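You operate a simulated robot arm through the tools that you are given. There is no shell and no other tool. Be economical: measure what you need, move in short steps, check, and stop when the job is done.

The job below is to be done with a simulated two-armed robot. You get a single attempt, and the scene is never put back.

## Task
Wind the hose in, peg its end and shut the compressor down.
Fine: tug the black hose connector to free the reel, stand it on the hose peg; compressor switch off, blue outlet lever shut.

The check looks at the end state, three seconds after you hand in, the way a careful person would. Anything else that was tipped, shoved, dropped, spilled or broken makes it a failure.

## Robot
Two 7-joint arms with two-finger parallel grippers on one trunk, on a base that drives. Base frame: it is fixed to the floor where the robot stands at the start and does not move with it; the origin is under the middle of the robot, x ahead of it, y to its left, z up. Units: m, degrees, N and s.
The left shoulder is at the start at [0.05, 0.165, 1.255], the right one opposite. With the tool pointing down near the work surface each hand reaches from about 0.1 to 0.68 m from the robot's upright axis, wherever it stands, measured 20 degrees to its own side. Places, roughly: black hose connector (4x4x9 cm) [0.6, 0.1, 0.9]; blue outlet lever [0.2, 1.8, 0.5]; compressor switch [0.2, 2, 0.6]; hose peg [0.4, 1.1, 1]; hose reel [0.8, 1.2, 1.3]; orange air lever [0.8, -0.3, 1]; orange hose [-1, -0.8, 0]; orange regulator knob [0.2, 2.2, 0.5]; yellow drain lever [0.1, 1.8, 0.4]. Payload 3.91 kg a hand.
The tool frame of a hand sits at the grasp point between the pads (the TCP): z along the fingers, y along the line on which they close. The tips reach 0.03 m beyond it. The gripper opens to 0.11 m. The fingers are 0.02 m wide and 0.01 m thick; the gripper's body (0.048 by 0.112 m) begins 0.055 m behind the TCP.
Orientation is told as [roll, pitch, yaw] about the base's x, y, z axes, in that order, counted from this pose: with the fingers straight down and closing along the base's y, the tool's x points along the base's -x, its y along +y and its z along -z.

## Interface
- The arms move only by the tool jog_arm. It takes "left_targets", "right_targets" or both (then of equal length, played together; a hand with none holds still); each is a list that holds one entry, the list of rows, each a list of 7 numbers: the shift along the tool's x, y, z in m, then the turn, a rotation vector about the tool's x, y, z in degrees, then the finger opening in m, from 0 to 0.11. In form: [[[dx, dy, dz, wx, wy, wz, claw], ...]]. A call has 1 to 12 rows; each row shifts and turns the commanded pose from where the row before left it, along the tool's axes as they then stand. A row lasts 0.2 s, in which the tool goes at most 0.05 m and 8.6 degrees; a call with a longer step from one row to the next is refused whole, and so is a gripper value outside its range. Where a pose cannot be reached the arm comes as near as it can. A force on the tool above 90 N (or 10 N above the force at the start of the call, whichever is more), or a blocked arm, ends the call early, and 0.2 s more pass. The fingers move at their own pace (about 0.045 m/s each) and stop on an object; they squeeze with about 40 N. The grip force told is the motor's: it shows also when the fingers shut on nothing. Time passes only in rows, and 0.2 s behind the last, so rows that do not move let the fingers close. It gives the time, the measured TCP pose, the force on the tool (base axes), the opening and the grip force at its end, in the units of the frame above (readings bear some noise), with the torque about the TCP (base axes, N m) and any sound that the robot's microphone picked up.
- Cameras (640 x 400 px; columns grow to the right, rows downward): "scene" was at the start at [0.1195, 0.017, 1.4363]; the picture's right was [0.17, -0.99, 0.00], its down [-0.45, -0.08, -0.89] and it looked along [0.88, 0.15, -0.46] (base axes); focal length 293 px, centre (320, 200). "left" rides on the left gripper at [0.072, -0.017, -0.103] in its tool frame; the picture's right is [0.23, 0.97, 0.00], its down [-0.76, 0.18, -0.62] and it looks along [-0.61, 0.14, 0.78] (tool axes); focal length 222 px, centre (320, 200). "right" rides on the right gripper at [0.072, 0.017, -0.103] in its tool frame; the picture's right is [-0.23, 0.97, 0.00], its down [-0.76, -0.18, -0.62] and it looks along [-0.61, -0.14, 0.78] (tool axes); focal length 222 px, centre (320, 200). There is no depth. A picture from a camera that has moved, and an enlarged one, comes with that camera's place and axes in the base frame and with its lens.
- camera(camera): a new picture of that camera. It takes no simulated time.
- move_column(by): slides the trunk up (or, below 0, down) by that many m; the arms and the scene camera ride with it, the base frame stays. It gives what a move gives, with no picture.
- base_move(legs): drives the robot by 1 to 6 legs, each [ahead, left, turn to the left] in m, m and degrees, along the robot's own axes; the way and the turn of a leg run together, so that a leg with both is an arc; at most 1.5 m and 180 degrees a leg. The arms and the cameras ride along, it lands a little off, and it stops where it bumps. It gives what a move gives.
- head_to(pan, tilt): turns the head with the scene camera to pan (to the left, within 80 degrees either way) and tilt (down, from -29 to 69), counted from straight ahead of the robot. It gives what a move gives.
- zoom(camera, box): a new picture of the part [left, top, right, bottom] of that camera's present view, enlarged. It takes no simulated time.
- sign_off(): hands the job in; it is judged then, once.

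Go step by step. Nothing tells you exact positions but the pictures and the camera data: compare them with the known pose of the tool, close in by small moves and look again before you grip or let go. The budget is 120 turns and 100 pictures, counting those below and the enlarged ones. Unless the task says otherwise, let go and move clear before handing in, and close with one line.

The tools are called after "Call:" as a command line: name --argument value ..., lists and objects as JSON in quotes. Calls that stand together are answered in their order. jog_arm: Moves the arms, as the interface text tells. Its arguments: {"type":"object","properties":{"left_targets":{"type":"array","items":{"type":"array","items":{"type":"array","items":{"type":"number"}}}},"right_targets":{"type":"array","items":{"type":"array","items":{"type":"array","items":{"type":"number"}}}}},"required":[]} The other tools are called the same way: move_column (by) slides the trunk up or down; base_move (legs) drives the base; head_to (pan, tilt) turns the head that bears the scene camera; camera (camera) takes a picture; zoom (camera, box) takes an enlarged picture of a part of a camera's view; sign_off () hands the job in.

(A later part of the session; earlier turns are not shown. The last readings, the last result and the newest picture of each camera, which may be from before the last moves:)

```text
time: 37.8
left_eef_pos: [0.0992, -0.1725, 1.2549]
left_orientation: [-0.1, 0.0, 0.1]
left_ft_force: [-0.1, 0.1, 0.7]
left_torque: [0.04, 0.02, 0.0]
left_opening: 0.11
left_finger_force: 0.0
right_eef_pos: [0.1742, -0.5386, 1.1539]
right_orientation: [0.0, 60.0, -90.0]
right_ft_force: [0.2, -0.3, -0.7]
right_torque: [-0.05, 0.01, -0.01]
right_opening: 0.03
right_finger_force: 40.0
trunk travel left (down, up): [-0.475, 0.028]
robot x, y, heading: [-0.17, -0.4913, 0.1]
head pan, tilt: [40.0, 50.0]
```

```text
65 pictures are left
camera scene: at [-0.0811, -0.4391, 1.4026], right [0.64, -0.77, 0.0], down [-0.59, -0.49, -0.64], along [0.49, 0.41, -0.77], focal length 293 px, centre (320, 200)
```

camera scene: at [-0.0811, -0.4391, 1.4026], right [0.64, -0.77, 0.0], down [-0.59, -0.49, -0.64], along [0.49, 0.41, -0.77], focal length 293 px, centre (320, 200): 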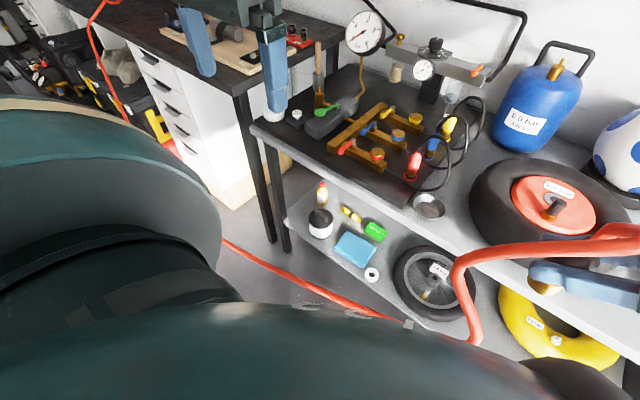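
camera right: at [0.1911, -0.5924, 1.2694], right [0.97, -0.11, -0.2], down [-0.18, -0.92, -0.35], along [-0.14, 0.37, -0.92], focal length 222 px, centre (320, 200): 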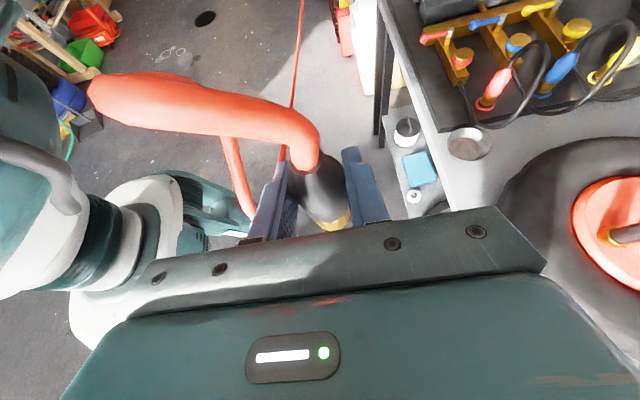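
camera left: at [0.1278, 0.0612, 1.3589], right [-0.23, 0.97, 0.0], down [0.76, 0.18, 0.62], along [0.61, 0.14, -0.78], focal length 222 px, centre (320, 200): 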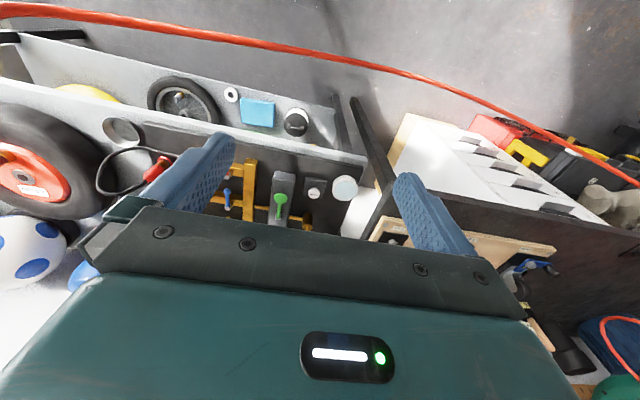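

Hose still slack. Before pulling further I'll turn right to see the floor behind me, where more of the hose is said to lie.

Call:
base_move --legs '[[-0.1, 0, -60]]'

Call:
head_to --pan -78 --tilt 35

Call:
camera --camera "scene"

Call:
head_to --pan 75 --tilt 35

Call:
camera --camera "scene"

```text
time: 40.8
left_eef_pos: [0.1579, -0.5173, 1.256]
left_orientation: [0.0, 0.0, -60.1]
left_ft_force: [-1.6, 0.8, -0.7]
left_torque: [-0.01, -0.01, 0.01]
left_opening: 0.1103
left_finger_force: 0.0
right_eef_pos: [-0.1222, -0.7645, 1.1534]
right_orientation: [0.0, 60.0, -150.0]
right_ft_force: [0.4, 0.1, -0.9]
right_torque: [-0.02, -0.01, 0.0]
right_opening: 0.0299
right_finger_force: 40.1
trunk travel left (down, up): [-0.475, 0.028]
robot x, y, heading: [-0.2512, -0.4413, -60.1]
head pan, tilt: [40.0, 50.0]
```

```text
time: 42.8
left_eef_pos: [0.159, -0.5168, 1.2553]
left_orientation: [0.0, 0.0, -60.1]
left_ft_force: [-0.5, -1.0, -0.7]
left_torque: [0.0, 0.0, -0.02]
left_opening: 0.1099
left_finger_force: 0.0
right_eef_pos: [-0.1226, -0.7646, 1.1532]
right_orientation: [-0.1, 60.0, -150.1]
right_ft_force: [-0.9, 0.3, -2.2]
right_torque: [-0.01, -0.01, -0.02]
right_opening: 0.0301
right_finger_force: 40.5
trunk travel left (down, up): [-0.475, 0.028]
robot x, y, heading: [-0.256, -0.4443, -59.7]
head pan, tilt: [-78.0, 35.0]
```

```text
64 pictures are left
camera scene: at [-0.3031, -0.5249, 1.4243], right [-0.67, 0.74, 0.0], down [0.43, 0.38, -0.82], along [-0.61, -0.55, -0.57], focal length 293 px, centre (320, 200)
```

scene: 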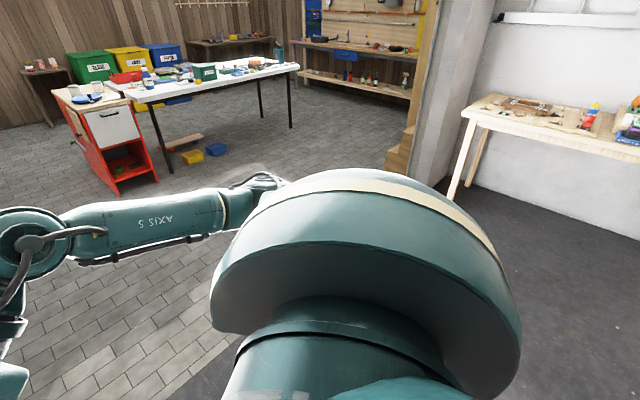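

```text
time: 45.2
left_eef_pos: [0.1574, -0.5166, 1.2563]
left_orientation: [0.1, -0.1, -60.2]
left_ft_force: [0.9, -0.1, 0.9]
left_torque: [0.03, 0.01, 0.02]
left_opening: 0.1101
left_finger_force: 0.0
right_eef_pos: [-0.1226, -0.7653, 1.152]
right_orientation: [-0.1, 60.0, -150.1]
right_ft_force: [0.5, -0.3, -1.2]
right_torque: [-0.01, 0.02, -0.01]
right_opening: 0.0302
right_finger_force: 40.2
trunk travel left (down, up): [-0.475, 0.028]
robot x, y, heading: [-0.2522, -0.4445, -60.1]
head pan, tilt: [75.0, 35.0]
```

```text
63 pictures are left
camera scene: at [-0.1525, -0.4434, 1.4244], right [0.26, -0.97, 0.0], down [-0.55, -0.15, -0.82], along [0.79, 0.21, -0.57], focal length 293 px, centre (320, 200)
```

scene: 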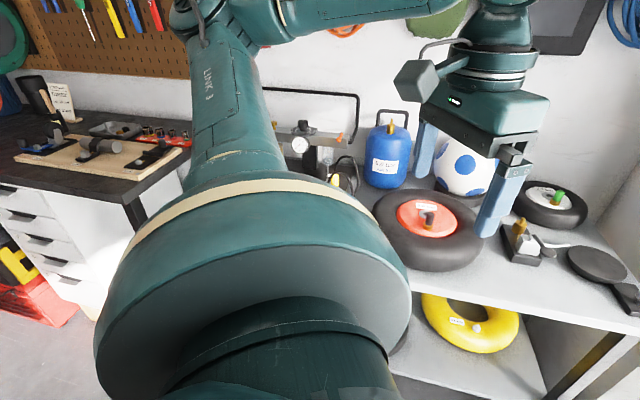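

Open floor behind, no obstacle within a metre or so. Let me check the hose with the right camera, then pull further toward that side.

Call:
base_move --legs '[[0.05, -0.3, 0]]'

Call:
camera --camera "right"

Call:
camera --camera "left"

```text
time: 48.4
left_eef_pos: [-0.0744, -0.7077, 1.2567]
left_orientation: [0.0, 0.1, -60.2]
left_ft_force: [0.0, 0.9, -0.2]
left_torque: [0.0, 0.0, -0.02]
left_opening: 0.1099
left_finger_force: 0.1
right_eef_pos: [-0.3563, -0.9551, 1.1532]
right_orientation: [0.0, 60.1, -150.1]
right_ft_force: [0.3, -0.5, -0.9]
right_torque: [0.02, 0.0, 0.0]
right_opening: 0.0298
right_finger_force: 40.0
trunk travel left (down, up): [-0.475, 0.028]
robot x, y, heading: [-0.4853, -0.6318, -60.1]
head pan, tilt: [75.0, 35.0]
```

```text
62 pictures are left
camera right: at [-0.3946, -0.9978, 1.2693], right [0.39, -0.9, -0.2], down [-0.89, -0.3, -0.35], along [0.25, 0.31, -0.92], focal length 222 px, centre (320, 200)
```

right: 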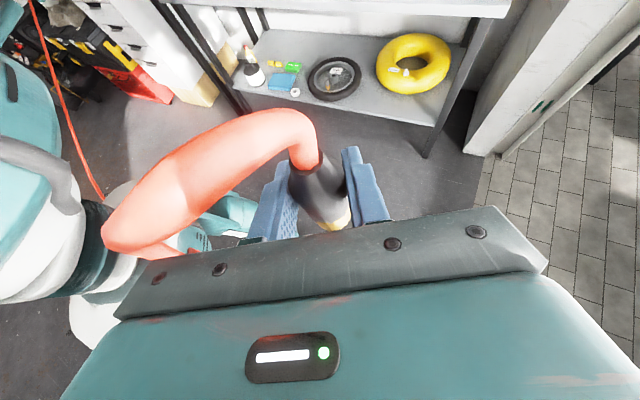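

```text
61 pictures are left
camera left: at [-0.1243, -0.6536, 1.3588], right [0.73, 0.68, 0.0], down [0.53, -0.57, 0.62], along [0.42, -0.46, -0.78], focal length 222 px, centre (320, 200)
```

left: 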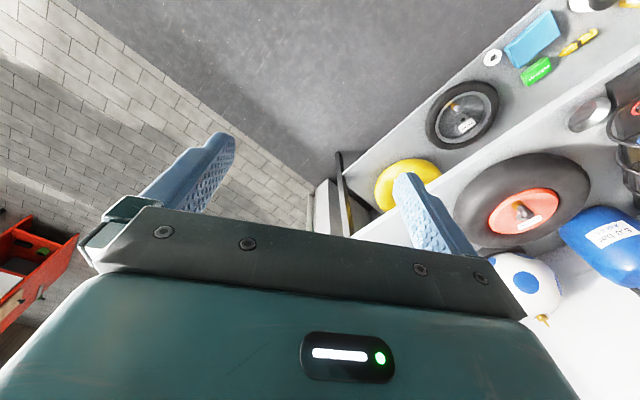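

The hose is straightening. Pull on another 0.3 m.

Call:
base_move --legs '[[0.05, -0.3, 0]]'

Call:
camera --camera "right"

```text
time: 51.6
left_eef_pos: [-0.3075, -0.8985, 1.2553]
left_orientation: [0.0, 0.0, -60.0]
left_ft_force: [0.1, -0.7, 0.5]
left_torque: [0.02, 0.01, -0.01]
left_opening: 0.11
left_finger_force: 0.1
right_eef_pos: [-0.5878, -1.1475, 1.1521]
right_orientation: [0.0, 59.9, -150.0]
right_ft_force: [-0.3, 0.0, -1.0]
right_torque: [-0.02, 0.02, 0.0]
right_opening: 0.03
right_finger_force: 39.9
trunk travel left (down, up): [-0.475, 0.028]
robot x, y, heading: [-0.7189, -0.8242, -59.9]
head pan, tilt: [75.0, 35.0]
```

```text
60 pictures are left
camera right: at [-0.627, -1.1891, 1.2693], right [0.39, -0.9, -0.2], down [-0.89, -0.31, -0.35], along [0.25, 0.31, -0.92], focal length 222 px, centre (320, 200)
```

right: 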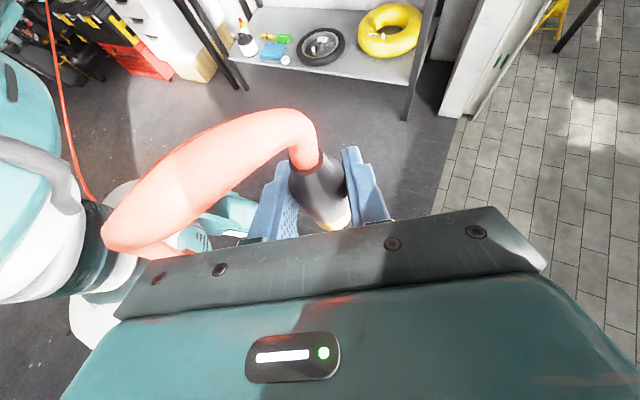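

No tension yet. One more 0.4 m, checking force.

Call:
base_move --legs '[[0.0, -0.4, 0]]'

Call:
camera --camera "right"

Call:
camera --camera "scene"

```text
time: 55.6
left_eef_pos: [-0.654, -1.0976, 1.2561]
left_orientation: [0.0, -0.1, -60.0]
left_ft_force: [-0.9, 0.6, -0.4]
left_torque: [-0.01, 0.01, -0.01]
left_opening: 0.11
left_finger_force: 0.1
right_eef_pos: [-0.9351, -1.3471, 1.1533]
right_orientation: [0.0, 60.0, -150.1]
right_ft_force: [0.4, -1.2, -1.4]
right_torque: [0.0, 0.0, -0.01]
right_opening: 0.0301
right_finger_force: 40.1
trunk travel left (down, up): [-0.475, 0.028]
robot x, y, heading: [-1.0649, -1.025, -60.3]
head pan, tilt: [75.0, 35.0]
```

```text
59 pictures are left
camera right: at [-0.9733, -1.3883, 1.2693], right [0.39, -0.9, -0.2], down [-0.89, -0.3, -0.35], along [0.25, 0.31, -0.92], focal length 222 px, centre (320, 200)
```

right: 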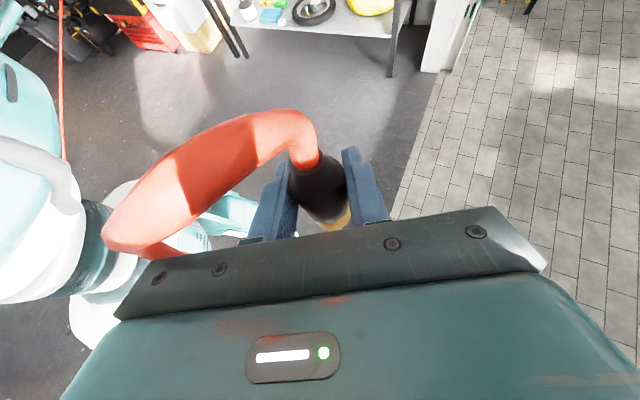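

```text
58 pictures are left
camera scene: at [-0.9645, -1.0249, 1.4244], right [0.26, -0.97, 0.0], down [-0.55, -0.15, -0.82], along [0.79, 0.21, -0.57], focal length 293 px, centre (320, 200)
```

scene: 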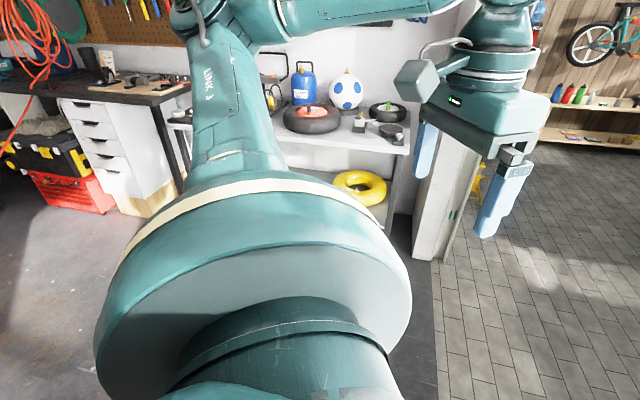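

The hose pays out without resistance, like a ratchet reel. A sharper tug with the arm directly away from the reel, listening for a click.

Call:
jog_arm --right_targets '[[[-0.022, 0.022, -0.038, 0, 0, 0, 0], [-0.022, 0.022, -0.038, 0, 0, 0, 0], [-0.022, 0.022, -0.038, 0, 0, 0, 0], [0.0, 0, 0, 0, 0, 0, 0]]]'

Call:
jog_arm --right_targets '[[[0.022, -0.022, 0.038, 0, 0, 0, 0], [0.022, -0.022, 0.038, 0, 0, 0, 0], [0.022, -0.022, 0.038, 0, 0, 0, 0], [0.0, 0, 0, 0, 0, 0, 0]]]'

Call:
camera --camera "right"

```text
time: 56.6
left_eef_pos: [-0.6535, -1.0987, 1.2561]
left_orientation: [0.0, 0.1, -60.0]
left_ft_force: [0.6, 0.1, 0.4]
left_torque: [0.0, -0.03, 0.02]
left_opening: 0.1098
left_finger_force: 0.0
right_eef_pos: [-1.0146, -1.4695, 1.1541]
right_orientation: [0.1, 60.0, -150.0]
right_ft_force: [0.6, 0.4, -0.4]
right_torque: [0.03, 0.0, 0.0]
right_opening: 0.0298
right_finger_force: 39.7
trunk travel left (down, up): [-0.475, 0.028]
robot x, y, heading: [-1.0673, -1.0228, -60.1]
head pan, tilt: [75.0, 35.0]
```

```text
time: 57.6
left_eef_pos: [-0.6537, -1.0984, 1.2555]
left_orientation: [0.0, 0.0, -60.1]
left_ft_force: [-0.2, 0.1, 0.2]
left_torque: [-0.02, -0.01, 0.04]
left_opening: 0.1098
left_finger_force: 0.0
right_eef_pos: [-0.9345, -1.3477, 1.1532]
right_orientation: [0.0, 60.1, -150.1]
right_ft_force: [0.2, 0.2, -0.7]
right_torque: [0.01, 0.0, 0.0]
right_opening: 0.0301
right_finger_force: 39.5
trunk travel left (down, up): [-0.475, 0.028]
robot x, y, heading: [-1.0642, -1.0218, -60.5]
head pan, tilt: [75.0, 35.0]
```

```text
57 pictures are left
camera right: at [-0.9733, -1.3889, 1.2692], right [0.39, -0.9, -0.2], down [-0.89, -0.3, -0.35], along [0.25, 0.31, -0.92], focal length 222 px, centre (320, 200)
```

right: 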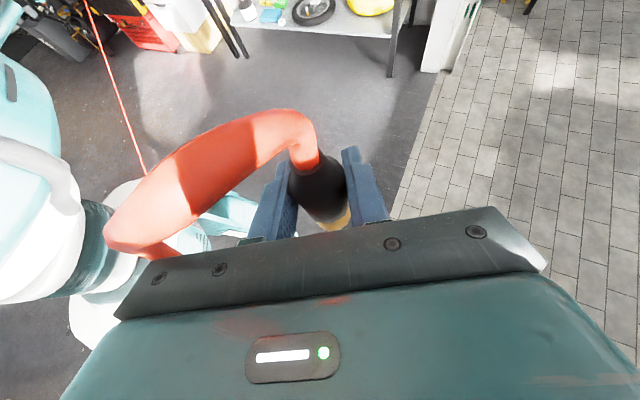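

At the same hand pose the hose now hangs noticeably straighter, so the reel may be freed and winding. Return toward the reel and see whether the slack is taken up.

Call:
base_move --legs '[[0.0, 0.6, 0]]'

Call:
camera --camera "right"

Call:
camera --camera "scene"

```text
time: 63.3
left_eef_pos: [-0.1343, -0.7992, 1.2558]
left_orientation: [0.0, 0.0, -60.0]
left_ft_force: [-0.6, -0.2, -0.3]
left_torque: [-0.02, -0.03, -0.02]
left_opening: 0.1101
left_finger_force: 0.0
right_eef_pos: [-0.4149, -1.0481, 1.153]
right_orientation: [0.1, 60.0, -150.1]
right_ft_force: [0.7, 0.4, -2.1]
right_torque: [0.01, 0.01, 0.0]
right_opening: 0.0303
right_finger_force: 39.5
trunk travel left (down, up): [-0.475, 0.028]
robot x, y, heading: [-0.5438, -0.7264, -60.0]
head pan, tilt: [75.0, 35.0]
```

```text
56 pictures are left
camera right: at [-0.4543, -1.0907, 1.2693], right [0.39, -0.9, -0.2], down [-0.89, -0.31, -0.35], along [0.25, 0.31, -0.92], focal length 222 px, centre (320, 200)
```

right: 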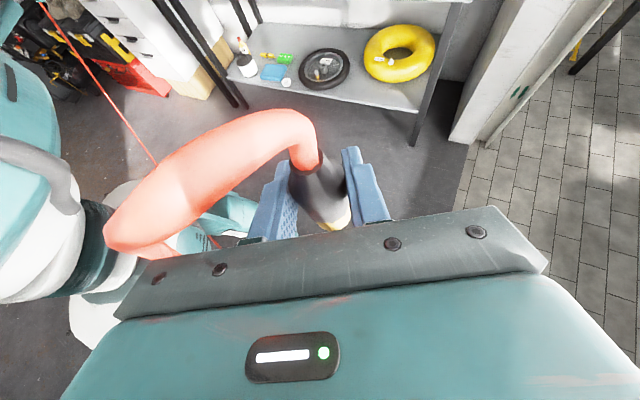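

```text
55 pictures are left
camera scene: at [-0.4459, -0.7265, 1.4243], right [0.26, -0.97, 0.0], down [-0.55, -0.15, -0.82], along [0.79, 0.21, -0.57], focal length 293 px, centre (320, 200)
```

scene: 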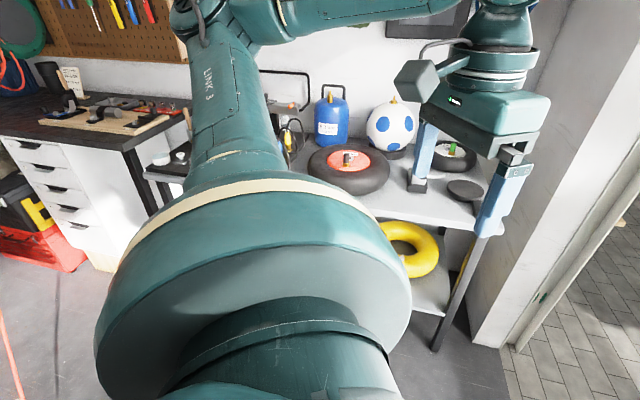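

The hose now runs straight at this pose, consistent with a freed, winding reel. Turning back and driving left toward the peg.

Call:
base_move --legs '[[0, 0, 60], [0, 0.9, 0]]'

Call:
head_to --pan 45 --tilt 20

Call:
camera --camera "scene"

Call:
camera --camera "right"

```text
time: 74.3
left_eef_pos: [-0.265, 0.4952, 1.2544]
left_orientation: [0.0, -0.1, -0.8]
left_ft_force: [-0.2, 0.1, 0.2]
left_torque: [0.0, 0.01, 0.02]
left_opening: 0.1099
left_finger_force: 0.0
right_eef_pos: [-0.1921, 0.1269, 1.1536]
right_orientation: [0.0, 60.0, -90.8]
right_ft_force: [-0.3, -0.6, 0.0]
right_torque: [0.02, 0.0, 0.0]
right_opening: 0.0302
right_finger_force: 39.7
trunk travel left (down, up): [-0.475, 0.028]
robot x, y, heading: [-0.5394, 0.1793, -0.7]
head pan, tilt: [75.0, 35.0]
```

```text
time: 75.2
left_eef_pos: [-0.2627, 0.4947, 1.2554]
left_orientation: [-0.1, 0.0, -0.8]
left_ft_force: [0.0, 0.4, -1.0]
left_torque: [0.0, 0.0, 0.01]
left_opening: 0.1102
left_finger_force: 0.1
right_eef_pos: [-0.1917, 0.1257, 1.1537]
right_orientation: [0.0, 60.0, -90.9]
right_ft_force: [0.0, -0.9, -1.7]
right_torque: [0.01, 0.01, 0.0]
right_opening: 0.0302
right_finger_force: 40.2
trunk travel left (down, up): [-0.475, 0.028]
robot x, y, heading: [-0.5376, 0.1786, -0.8]
head pan, tilt: [45.0, 20.0]
```

```text
54 pictures are left
camera scene: at [-0.441, 0.2461, 1.4482], right [0.7, -0.72, 0.0], down [-0.25, -0.24, -0.94], along [0.67, 0.66, -0.34], focal length 293 px, centre (320, 200)
```

scene: 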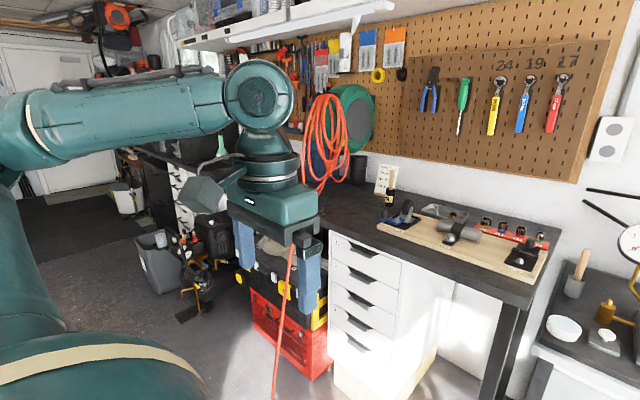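

```text
53 pictures are left
camera right: at [-0.1771, 0.0724, 1.2692], right [0.97, -0.13, -0.2], down [-0.19, -0.92, -0.35], along [-0.14, 0.38, -0.92], focal length 222 px, centre (320, 200)
```

right: 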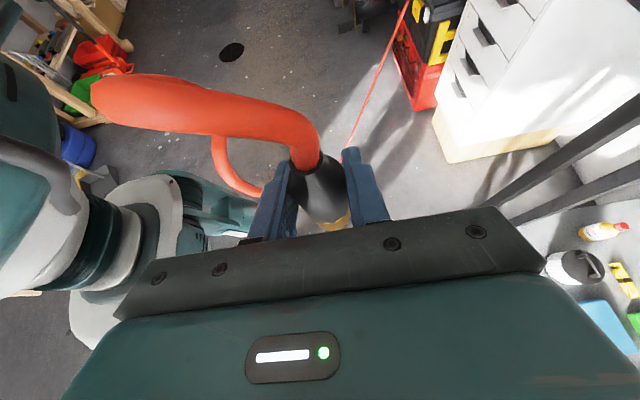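

Reel and coil visible beside the desk's left end. Driving further left for a good view of the peg.

Call:
base_move --legs '[[0, 0.75, 0]]'

Call:
head_to --pan 5 --tilt 20

Call:
camera --camera "scene"

```text
time: 82.2
left_eef_pos: [-0.2571, 1.2447, 1.255]
left_orientation: [0.0, 0.0, -0.5]
left_ft_force: [0.3, -1.2, 0.7]
left_torque: [-0.01, -0.03, 0.01]
left_opening: 0.1101
left_finger_force: 0.0
right_eef_pos: [-0.1843, 0.8753, 1.1525]
right_orientation: [0.0, 60.0, -90.5]
right_ft_force: [0.6, -0.3, -1.0]
right_torque: [0.02, 0.05, 0.0]
right_opening: 0.0301
right_finger_force: 40.2
trunk travel left (down, up): [-0.475, 0.028]
robot x, y, heading: [-0.5299, 0.9301, -0.6]
head pan, tilt: [45.0, 20.0]
```

```text
time: 83.3
left_eef_pos: [-0.2575, 1.2434, 1.2556]
left_orientation: [0.0, 0.0, -0.5]
left_ft_force: [-0.3, -0.2, 0.3]
left_torque: [0.03, 0.01, -0.01]
left_opening: 0.1098
left_finger_force: 0.0
right_eef_pos: [-0.1832, 0.8764, 1.1539]
right_orientation: [0.0, 60.0, -90.5]
right_ft_force: [-0.9, 0.6, -2.1]
right_torque: [0.02, -0.01, 0.03]
right_opening: 0.0299
right_finger_force: 40.3
trunk travel left (down, up): [-0.475, 0.028]
robot x, y, heading: [-0.5261, 0.9246, -0.6]
head pan, tilt: [5.0, 20.0]
```

```text
52 pictures are left
camera scene: at [-0.4065, 0.9366, 1.4482], right [0.08, -1.0, 0.0], down [-0.34, -0.03, -0.94], along [0.94, 0.07, -0.34], focal length 293 px, centre (320, 200)
```

scene: 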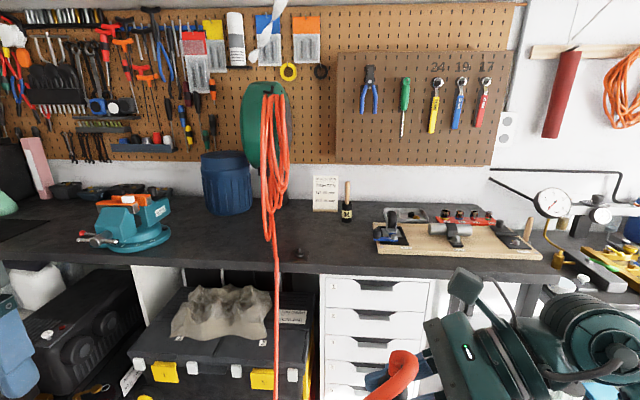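

I see the reel with its coil and a small dark peg near (300,252) on the desk's edge. Zooming.

Call:
zoom --camera "scene" --box '[220, 180, 380, 290]'

Call:
zoom --camera "scene" --box '[200, 60, 360, 260]'

```text
3.64 times, centred on (300, 235) of scene
camera zoom: at [-0.4065, 0.9366, 1.4482], right [0.08, -1.0, 0.0], down [-0.34, -0.03, -0.94], along [0.94, 0.07, -0.34], focal length 1065 px, centre (393, 73)
```

zoom: 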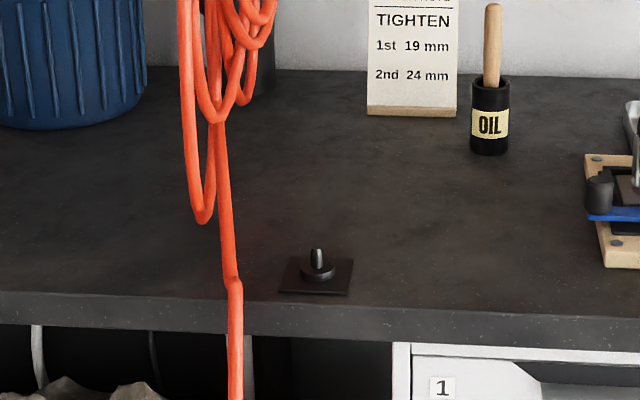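

```text
2.00 times, centred on (280, 160) of scene
camera zoom: at [-0.4065, 0.9366, 1.4482], right [0.08, -1.0, 0.0], down [-0.34, -0.03, -0.94], along [0.94, 0.07, -0.34], focal length 586 px, centre (400, 280)
```

zoom: 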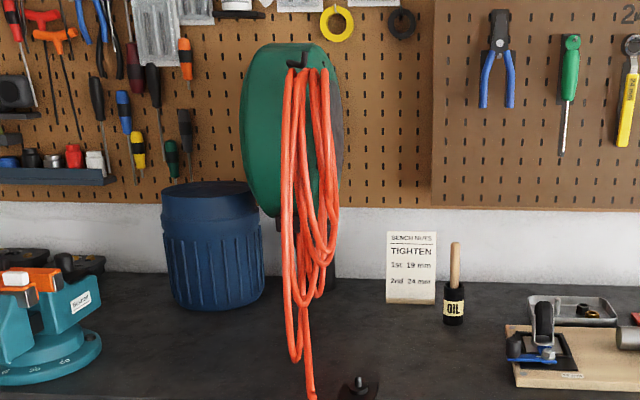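

The coil still hangs on the reel. I need to know whether the hose is being drawn in; look at the floor between me and the desk.

Call:
head_to --pan 15 --tilt 45

Call:
camera --camera "scene"

Call:
camera --camera "right"

```text
time: 84.2
left_eef_pos: [-0.2558, 1.244, 1.2552]
left_orientation: [0.1, -0.1, -0.5]
left_ft_force: [0.0, -0.6, -0.3]
left_torque: [0.0, -0.01, -0.03]
left_opening: 0.1101
left_finger_force: 0.1
right_eef_pos: [-0.1843, 0.8758, 1.1529]
right_orientation: [0.0, 60.0, -90.5]
right_ft_force: [0.4, -1.1, -0.6]
right_torque: [0.01, -0.02, 0.01]
right_opening: 0.0302
right_finger_force: 40.0
trunk travel left (down, up): [-0.475, 0.028]
robot x, y, heading: [-0.5256, 0.9261, -0.3]
head pan, tilt: [15.0, 45.0]
```

```text
49 pictures are left
camera scene: at [-0.4206, 0.9496, 1.4096], right [0.25, -0.97, 0.0], down [-0.68, -0.18, -0.71], along [0.69, 0.18, -0.71], focal length 293 px, centre (320, 200)
```

scene: 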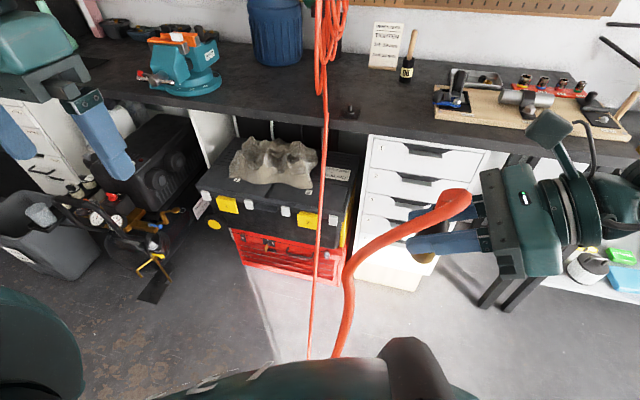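

```text
48 pictures are left
camera right: at [-0.1683, 0.8222, 1.2692], right [0.97, -0.12, -0.2], down [-0.19, -0.92, -0.35], along [-0.14, 0.38, -0.92], focal length 222 px, centre (320, 200)
```

right: 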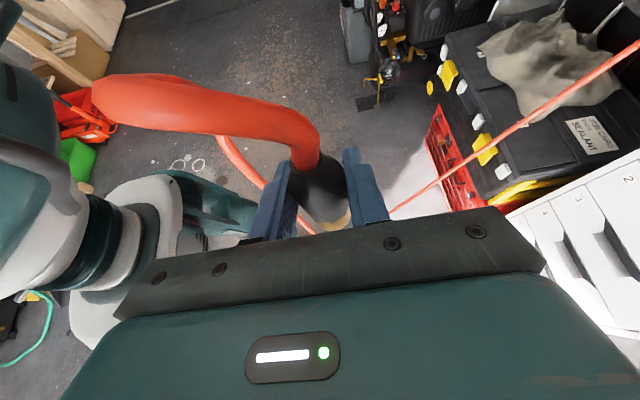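

Checking whether the hose shortens with time: wait about 2.5 s and compare the same two views.

Call:
jog_arm --right_targets '[[[0, 0, 0, 0, 0, 0, 0], [0, 0, 0, 0, 0, 0, 0], [0, 0, 0, 0, 0, 0, 0], [0, 0, 0, 0, 0, 0, 0], [0, 0, 0, 0, 0, 0, 0], [0, 0, 0, 0, 0, 0, 0], [0, 0, 0, 0, 0, 0, 0], [0, 0, 0, 0, 0, 0, 0], [0, 0, 0, 0, 0, 0, 0], [0, 0, 0, 0, 0, 0, 0], [0, 0, 0, 0, 0, 0, 0], [0, 0, 0, 0, 0, 0, 0]]]'

Call:
camera --camera "scene"

```text
time: 86.8
left_eef_pos: [-0.2568, 1.2441, 1.2557]
left_orientation: [0.1, 0.0, -0.6]
left_ft_force: [-0.5, 0.5, -0.5]
left_torque: [0.0, 0.02, 0.02]
left_opening: 0.1102
left_finger_force: 0.2
right_eef_pos: [-0.1836, 0.8754, 1.1524]
right_orientation: [0.0, 60.0, -90.5]
right_ft_force: [0.3, 0.2, -1.9]
right_torque: [0.01, 0.0, 0.02]
right_opening: 0.0301
right_finger_force: 40.3
trunk travel left (down, up): [-0.475, 0.028]
robot x, y, heading: [-0.526, 0.9294, -0.4]
head pan, tilt: [15.0, 45.0]
```

```text
47 pictures are left
camera scene: at [-0.4206, 0.9496, 1.4095], right [0.25, -0.97, 0.0], down [-0.68, -0.18, -0.71], along [0.68, 0.18, -0.71], focal length 293 px, centre (320, 200)
```

scene: 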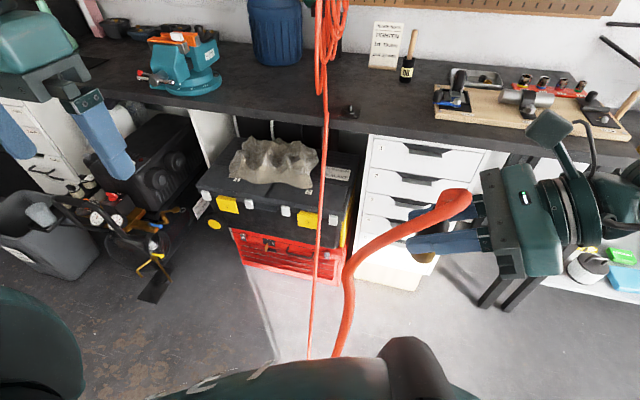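

The hose is unchanged, so the reel isn't freed; the slack hose must be about 3.4–3.5 m and I only stretched ~3.1 m. I'll go back out farther, in checked stages.

Call:
base_move --legs '[[-0.5, -1.2, 0], [-0.4, -0.6, 0]]'

Call:
head_to --pan -80 --tilt 30

Call:
camera --camera "scene"

Call:
camera --camera "right"

```text
time: 102.9
left_eef_pos: [-1.1743, -0.5511, 1.255]
left_orientation: [-0.1, -0.2, -1.0]
left_ft_force: [0.4, -0.4, 0.5]
left_torque: [0.01, 0.0, -0.04]
left_opening: 0.1101
left_finger_force: 0.1
right_eef_pos: [-1.1046, -0.9202, 1.1534]
right_orientation: [-0.1, 60.0, -91.2]
right_ft_force: [-0.1, -0.3, -1.4]
right_torque: [0.02, -0.04, -0.01]
right_opening: 0.0302
right_finger_force: 39.9
trunk travel left (down, up): [-0.475, 0.028]
robot x, y, heading: [-1.4475, -0.8666, -1.3]
head pan, tilt: [15.0, 45.0]
```

```text
time: 104.6
left_eef_pos: [-1.1735, -0.5525, 1.2552]
left_orientation: [0.1, 0.1, -1.1]
left_ft_force: [-0.8, 0.0, 0.7]
left_torque: [0.0, 0.0, -0.01]
left_opening: 0.1099
left_finger_force: 0.0
right_eef_pos: [-1.1036, -0.9216, 1.1529]
right_orientation: [0.0, 60.0, -91.2]
right_ft_force: [-0.3, -0.5, -2.0]
right_torque: [0.02, 0.0, 0.0]
right_opening: 0.0303
right_finger_force: 40.6
trunk travel left (down, up): [-0.475, 0.028]
robot x, y, heading: [-1.4512, -0.8663, -0.9]
head pan, tilt: [-80.0, 30.0]
```

```text
46 pictures are left
camera scene: at [-1.4054, -0.9533, 1.4321], right [-0.99, -0.15, 0.0], down [-0.08, 0.49, -0.87], along [0.13, -0.86, -0.5], focal length 293 px, centre (320, 200)
```

scene: 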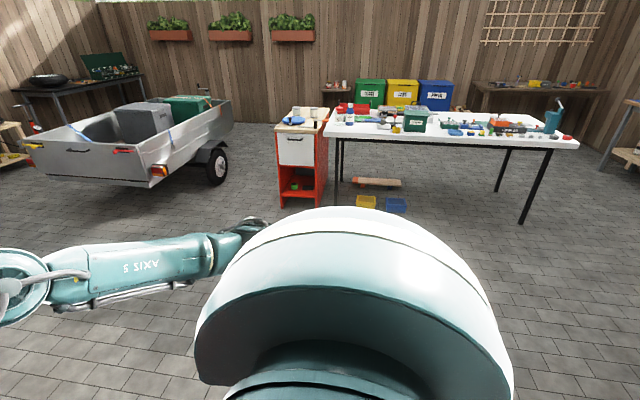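

```text
45 pictures are left
camera right: at [-1.0895, -0.9747, 1.2692], right [0.97, -0.13, -0.2], down [-0.2, -0.92, -0.35], along [-0.13, 0.38, -0.92], focal length 222 px, centre (320, 200)
```

right: 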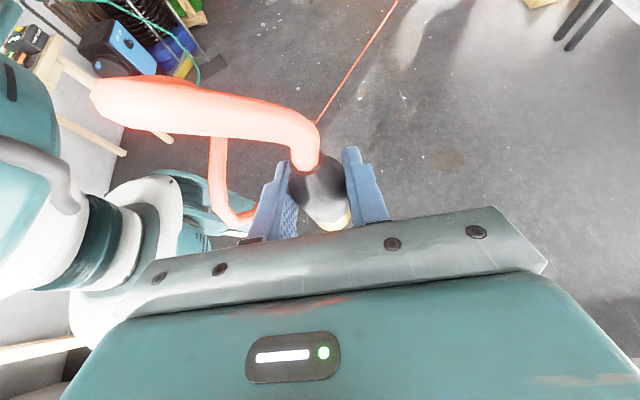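

Wide open to the right (−y). Go another 0.6 m that way.

Call:
base_move --legs '[[0.05, -0.6, 0]]'

Call:
camera --camera "right"

```text
time: 110.4
left_eef_pos: [-1.1349, -1.1519, 1.2553]
left_orientation: [0.0, 0.0, -1.0]
left_ft_force: [-0.4, -0.1, 0.9]
left_torque: [0.01, 0.0, -0.03]
left_opening: 0.11
left_finger_force: 0.0
right_eef_pos: [-1.0658, -1.5223, 1.153]
right_orientation: [-0.1, 60.0, -91.1]
right_ft_force: [1.0, 0.0, -1.7]
right_torque: [0.01, -0.01, -0.01]
right_opening: 0.0301
right_finger_force: 40.1
trunk travel left (down, up): [-0.475, 0.028]
robot x, y, heading: [-1.4109, -1.4721, -1.1]
head pan, tilt: [-80.0, 30.0]
```

```text
44 pictures are left
camera right: at [-1.0503, -1.5752, 1.2692], right [0.97, -0.13, -0.2], down [-0.19, -0.92, -0.35], along [-0.14, 0.38, -0.92], focal length 222 px, centre (320, 200)
```

right: 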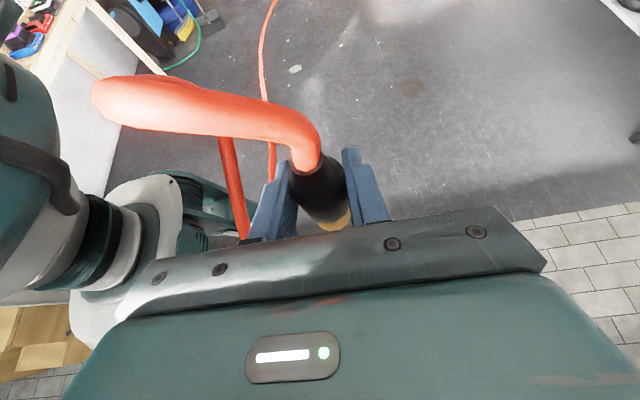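

Still a bow in the hose. Continue 0.5 m.

Call:
base_move --legs '[[0.0, -0.5, 0]]'

Call:
camera --camera "right"

```text
time: 115.2
left_eef_pos: [-1.1441, -1.6464, 1.2559]
left_orientation: [0.0, 0.0, -0.9]
left_ft_force: [-1.4, -0.8, -0.4]
left_torque: [0.0, 0.0, -0.03]
left_opening: 0.11
left_finger_force: 0.1
right_eef_pos: [-1.0737, -2.0166, 1.1531]
right_orientation: [0.0, 59.9, -90.9]
right_ft_force: [-0.7, 0.7, -1.2]
right_torque: [-0.01, -0.01, -0.03]
right_opening: 0.03
right_finger_force: 39.9
trunk travel left (down, up): [-0.475, 0.028]
robot x, y, heading: [-1.4163, -1.9623, -0.9]
head pan, tilt: [-80.0, 30.0]
```

```text
43 pictures are left
camera right: at [-1.0586, -2.0694, 1.2691], right [0.97, -0.13, -0.2], down [-0.19, -0.92, -0.35], along [-0.14, 0.38, -0.92], focal length 222 px, centre (320, 200)
```

right: 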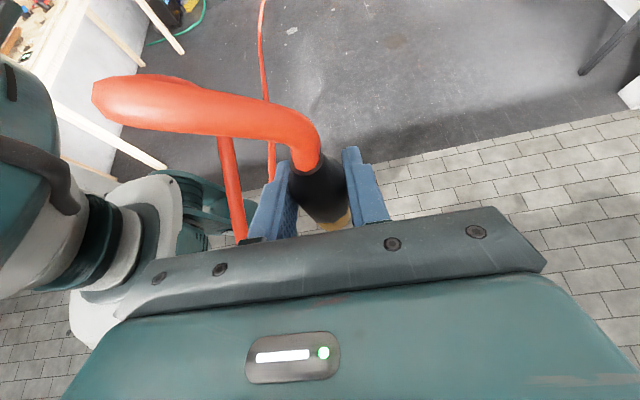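

The hose shape barely changes: the reel pays out freely. I'll test a tug here — quick pull out 20 cm and return — comparing the same view afterwards.

Call:
jog_arm --right_targets '[[[-0.0214, -0.0216, -0.0372, 0, 0, 0, 0], [-0.0214, -0.0216, -0.0372, 0, 0, 0, 0], [-0.0214, -0.0216, -0.0372, 0, 0, 0, 0], [-0.0214, -0.0216, -0.0372, 0, 0, 0, 0]]]'

Call:
camera --camera "right"

Call:
jog_arm --right_targets '[[[0.0214, 0.0216, 0.0372, 0, 0, 0, 0], [0.0214, 0.0216, 0.0372, 0, 0, 0, 0], [0.0214, 0.0216, 0.0372, 0, 0, 0, 0], [0.0214, 0.0216, 0.0372, 0, 0, 0, 0]]]'

Call:
camera --camera "right"

```text
time: 116.2
left_eef_pos: [-1.1461, -1.6463, 1.2567]
left_orientation: [0.0, -0.1, -0.8]
left_ft_force: [-0.1, 0.6, -0.2]
left_torque: [0.0, -0.05, -0.02]
left_opening: 0.1098
left_finger_force: 0.1
right_eef_pos: [-1.1643, -2.1861, 1.1548]
right_orientation: [0.4, 60.2, -90.5]
right_ft_force: [-0.1, -0.7, -1.1]
right_torque: [0.01, -0.04, 0.0]
right_opening: 0.0303
right_finger_force: 39.6
trunk travel left (down, up): [-0.475, 0.028]
robot x, y, heading: [-1.4175, -1.9633, -1.2]
head pan, tilt: [-80.0, 30.0]
```

```text
42 pictures are left
camera right: at [-1.1499, -2.2395, 1.2705], right [0.97, -0.13, -0.19], down [-0.19, -0.92, -0.35], along [-0.13, 0.38, -0.92], focal length 222 px, centre (320, 200)
```

right: 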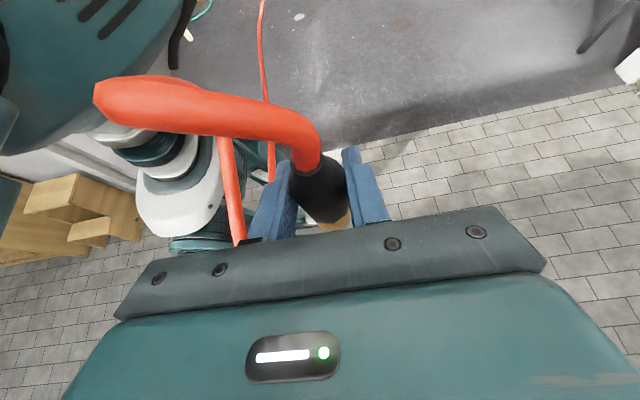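

```text
time: 117.2
left_eef_pos: [-1.1444, -1.6455, 1.2543]
left_orientation: [0.0, 0.1, -0.9]
left_ft_force: [0.7, 0.8, -0.2]
left_torque: [-0.03, 0.0, 0.03]
left_opening: 0.1102
left_finger_force: 0.1
right_eef_pos: [-1.0724, -2.0156, 1.1536]
right_orientation: [0.0, 60.0, -91.1]
right_ft_force: [0.1, -0.3, -2.0]
right_torque: [0.01, -0.01, 0.01]
right_opening: 0.0299
right_finger_force: 39.9
trunk travel left (down, up): [-0.475, 0.028]
robot x, y, heading: [-1.4198, -1.9631, -1.1]
head pan, tilt: [-80.0, 30.0]
```

```text
41 pictures are left
camera right: at [-1.0571, -2.0685, 1.2698], right [0.97, -0.13, -0.2], down [-0.19, -0.92, -0.35], along [-0.14, 0.38, -0.92], focal length 222 px, centre (320, 200)
```

right: 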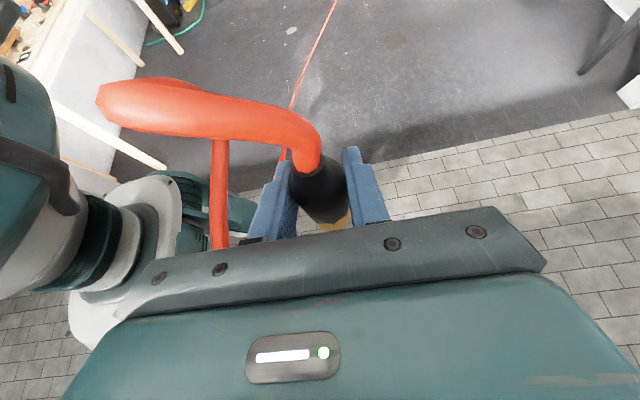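

After the return the hose lies differently on the floor, so I need a real overview. Looking back toward the reel.

Call:
head_to --pan 65 --tilt 20

Call:
camera --camera "scene"

```text
time: 119.5
left_eef_pos: [-1.143, -1.6472, 1.2555]
left_orientation: [0.1, -0.1, -1.0]
left_ft_force: [-0.1, 0.5, -0.2]
left_torque: [0.04, -0.01, -0.01]
left_opening: 0.1101
left_finger_force: 0.1
right_eef_pos: [-1.0728, -2.0151, 1.1533]
right_orientation: [0.0, 60.0, -91.0]
right_ft_force: [0.1, 0.3, -2.3]
right_torque: [-0.03, 0.01, 0.0]
right_opening: 0.0303
right_finger_force: 39.8
trunk travel left (down, up): [-0.475, 0.028]
robot x, y, heading: [-1.4186, -1.964, -0.9]
head pan, tilt: [65.0, 20.0]
```

```text
40 pictures are left
camera scene: at [-1.3481, -1.876, 1.4482], right [0.9, -0.44, 0.0], down [-0.15, -0.31, -0.94], along [0.41, 0.84, -0.34], focal length 293 px, centre (320, 200)
```

scene: 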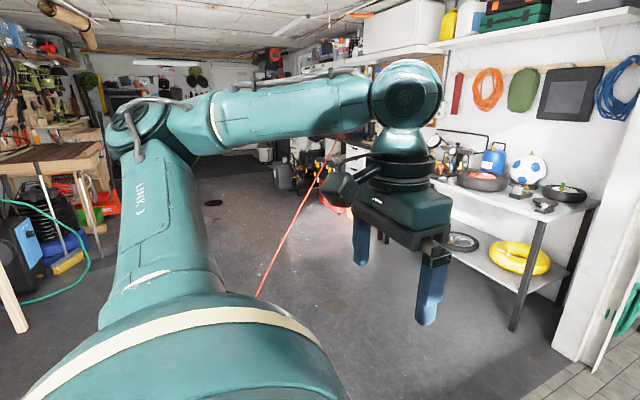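

Estimating lengths: the hose seems latched at its longest pull-out and the reel ratchets out freely, so a short tug may be the trick. I'll go out to the limit, add 5 cm, and ease back while listening.

Call:
jog_arm --right_targets '[[[-0.0214, -0.0216, -0.0372, 0, 0, 0, 0], [-0.0214, -0.0216, -0.0372, 0, 0, 0, 0], [-0.0214, -0.0216, -0.0372, 0, 0, 0, 0], [-0.0214, -0.0216, -0.0372, 0, 0, 0, 0], [-0.0214, -0.0216, -0.0372, 0, 0, 0, 0], [0.0214, 0.0216, 0.0372, 0, 0, 0, 0], [0, 0, 0, 0, 0, 0, 0], [0, 0, 0, 0, 0, 0, 0], [0, 0, 0, 0, 0, 0, 0]]]'

Call:
camera --camera "right"

Call:
camera --camera "scene"

```text
time: 121.5
left_eef_pos: [-1.144, -1.6469, 1.2545]
left_orientation: [0.0, 0.0, -0.9]
left_ft_force: [0.8, 0.5, -0.6]
left_torque: [0.01, -0.02, 0.02]
left_opening: 0.1098
left_finger_force: 0.0
right_eef_pos: [-1.1628, -2.185, 1.1529]
right_orientation: [0.0, 60.0, -90.9]
right_ft_force: [-0.7, -0.9, -1.0]
right_torque: [-0.02, 0.02, 0.02]
right_opening: 0.03
right_finger_force: 39.7
trunk travel left (down, up): [-0.475, 0.028]
robot x, y, heading: [-1.4151, -1.9613, -1.1]
head pan, tilt: [65.0, 20.0]
```

```text
39 pictures are left
camera right: at [-1.1478, -2.2395, 1.27], right [0.97, -0.13, -0.2], down [-0.19, -0.92, -0.35], along [-0.14, 0.38, -0.92], focal length 222 px, centre (320, 200)
```

right: 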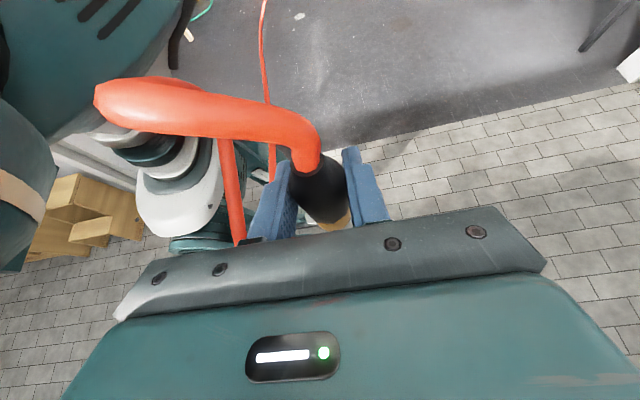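

```text
38 pictures are left
camera scene: at [-1.3484, -1.8762, 1.4482], right [0.9, -0.44, 0.0], down [-0.15, -0.31, -0.94], along [0.41, 0.85, -0.34], focal length 293 px, centre (320, 200)
```

scene: 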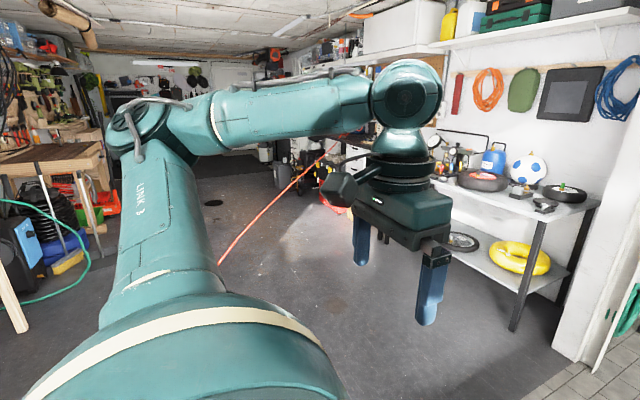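

A discriminating test: return to exactly the earlier spot by the desk. If the hose hangs the same as before despite the longer pull-out, the reel is winding it in.

Call:
jog_arm --right_targets '[[[0.0214, 0.0216, 0.0372, 0, 0, 0, 0], [0.0214, 0.0216, 0.0372, 0, 0, 0, 0], [0.0214, 0.0216, 0.0372, 0, 0, 0, 0], [0.0214, 0.0216, 0.0372, 0, 0, 0, 0]]]'

Call:
base_move --legs '[[0.25, 1.4, 0.5], [0.6, 1.48, 0]]'

Call:
head_to --pan 15 --tilt 45

Call:
camera --camera "scene"

Call:
camera --camera "right"

```text
time: 122.5
left_eef_pos: [-1.144, -1.6458, 1.2546]
left_orientation: [0.0, 0.0, -0.9]
left_ft_force: [-0.1, 0.5, 0.8]
left_torque: [0.0, -0.03, -0.01]
left_opening: 0.1103
left_finger_force: 0.0
right_eef_pos: [-1.0712, -2.0127, 1.1526]
right_orientation: [-0.1, 59.9, -91.1]
right_ft_force: [-0.1, -0.6, -1.3]
right_torque: [-0.01, 0.0, 0.03]
right_opening: 0.03
right_finger_force: 40.1
trunk travel left (down, up): [-0.475, 0.028]
robot x, y, heading: [-1.4215, -1.9635, -0.7]
head pan, tilt: [65.0, 20.0]
```

```text
refused: leg 2 is longer than a leg can be; nothing moved
```

```text
time: 123.7
left_eef_pos: [-1.1436, -1.6466, 1.2565]
left_orientation: [0.0, 0.0, -0.9]
left_ft_force: [-0.2, -0.6, 0.2]
left_torque: [0.02, 0.03, 0.01]
left_opening: 0.1101
left_finger_force: 0.1
right_eef_pos: [-1.0726, -2.0151, 1.1528]
right_orientation: [-0.1, 60.1, -91.0]
right_ft_force: [-0.6, 0.5, -1.1]
right_torque: [-0.02, -0.02, 0.0]
right_opening: 0.0301
right_finger_force: 39.6
trunk travel left (down, up): [-0.475, 0.028]
robot x, y, heading: [-1.4167, -1.9628, -0.9]
head pan, tilt: [15.0, 45.0]
```

```text
37 pictures are left
camera scene: at [-1.31, -1.9398, 1.4096], right [0.24, -0.97, 0.0], down [-0.69, -0.17, -0.71], along [0.69, 0.17, -0.71], focal length 293 px, centre (320, 200)
```

scene: 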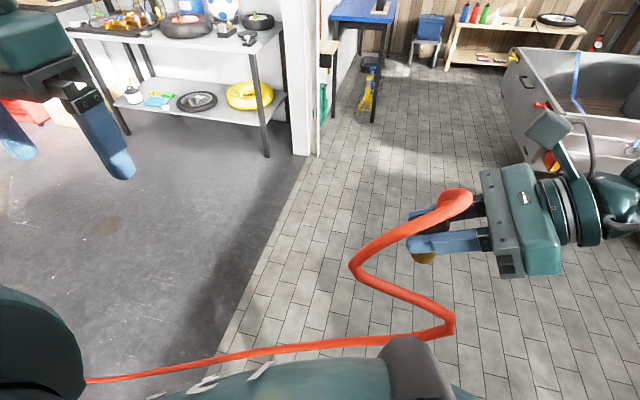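

```text
36 pictures are left
camera right: at [-1.0577, -2.0691, 1.2687], right [0.97, -0.13, -0.2], down [-0.19, -0.92, -0.35], along [-0.14, 0.38, -0.92], focal length 222 px, centre (320, 200)
```

right: 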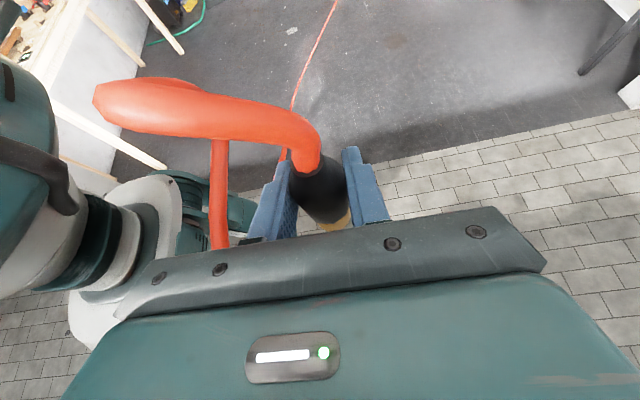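

Leg was too long and refused; resend in shorter legs, then compare.

Call:
base_move --legs '[[0.28, 1.0, 0], [0.3, 0.95, 0], [0.3, 0.95, 0]]'

Call:
camera --camera "scene"

Call:
camera --camera "right"

```text
time: 149.5
left_eef_pos: [-0.2413, 1.265, 1.2549]
left_orientation: [0.0, 0.0, -0.8]
left_ft_force: [-0.3, 0.3, -0.1]
left_torque: [0.0, 0.0, 0.04]
left_opening: 0.1097
left_finger_force: 0.1
right_eef_pos: [-0.1688, 0.8964, 1.1522]
right_orientation: [0.0, 59.9, -90.8]
right_ft_force: [-0.4, 0.1, -1.8]
right_torque: [0.03, -0.02, -0.01]
right_opening: 0.0302
right_finger_force: 40.1
trunk travel left (down, up): [-0.475, 0.028]
robot x, y, heading: [-0.5161, 0.9484, -0.7]
head pan, tilt: [15.0, 45.0]
```

```text
35 pictures are left
camera scene: at [-0.4064, 0.9711, 1.4095], right [0.25, -0.97, 0.0], down [-0.69, -0.17, -0.71], along [0.69, 0.17, -0.71], focal length 293 px, centre (320, 200)
```

scene: 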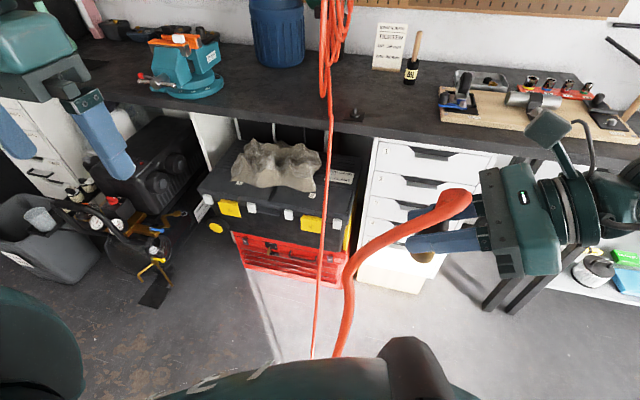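

```text
34 pictures are left
camera right: at [-0.1537, 0.8429, 1.2688], right [0.97, -0.13, -0.2], down [-0.19, -0.92, -0.35], along [-0.14, 0.38, -0.92], focal length 222 px, centre (320, 200)
```

right: 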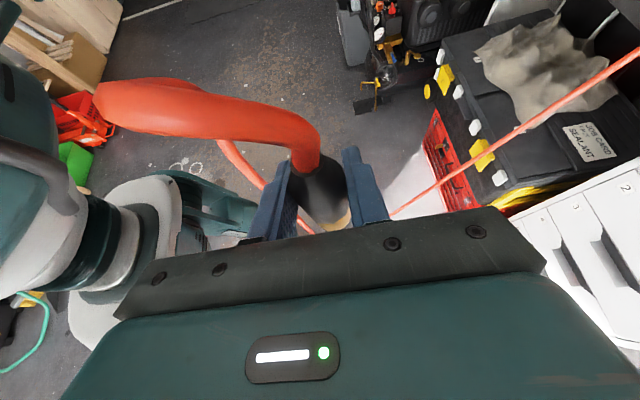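

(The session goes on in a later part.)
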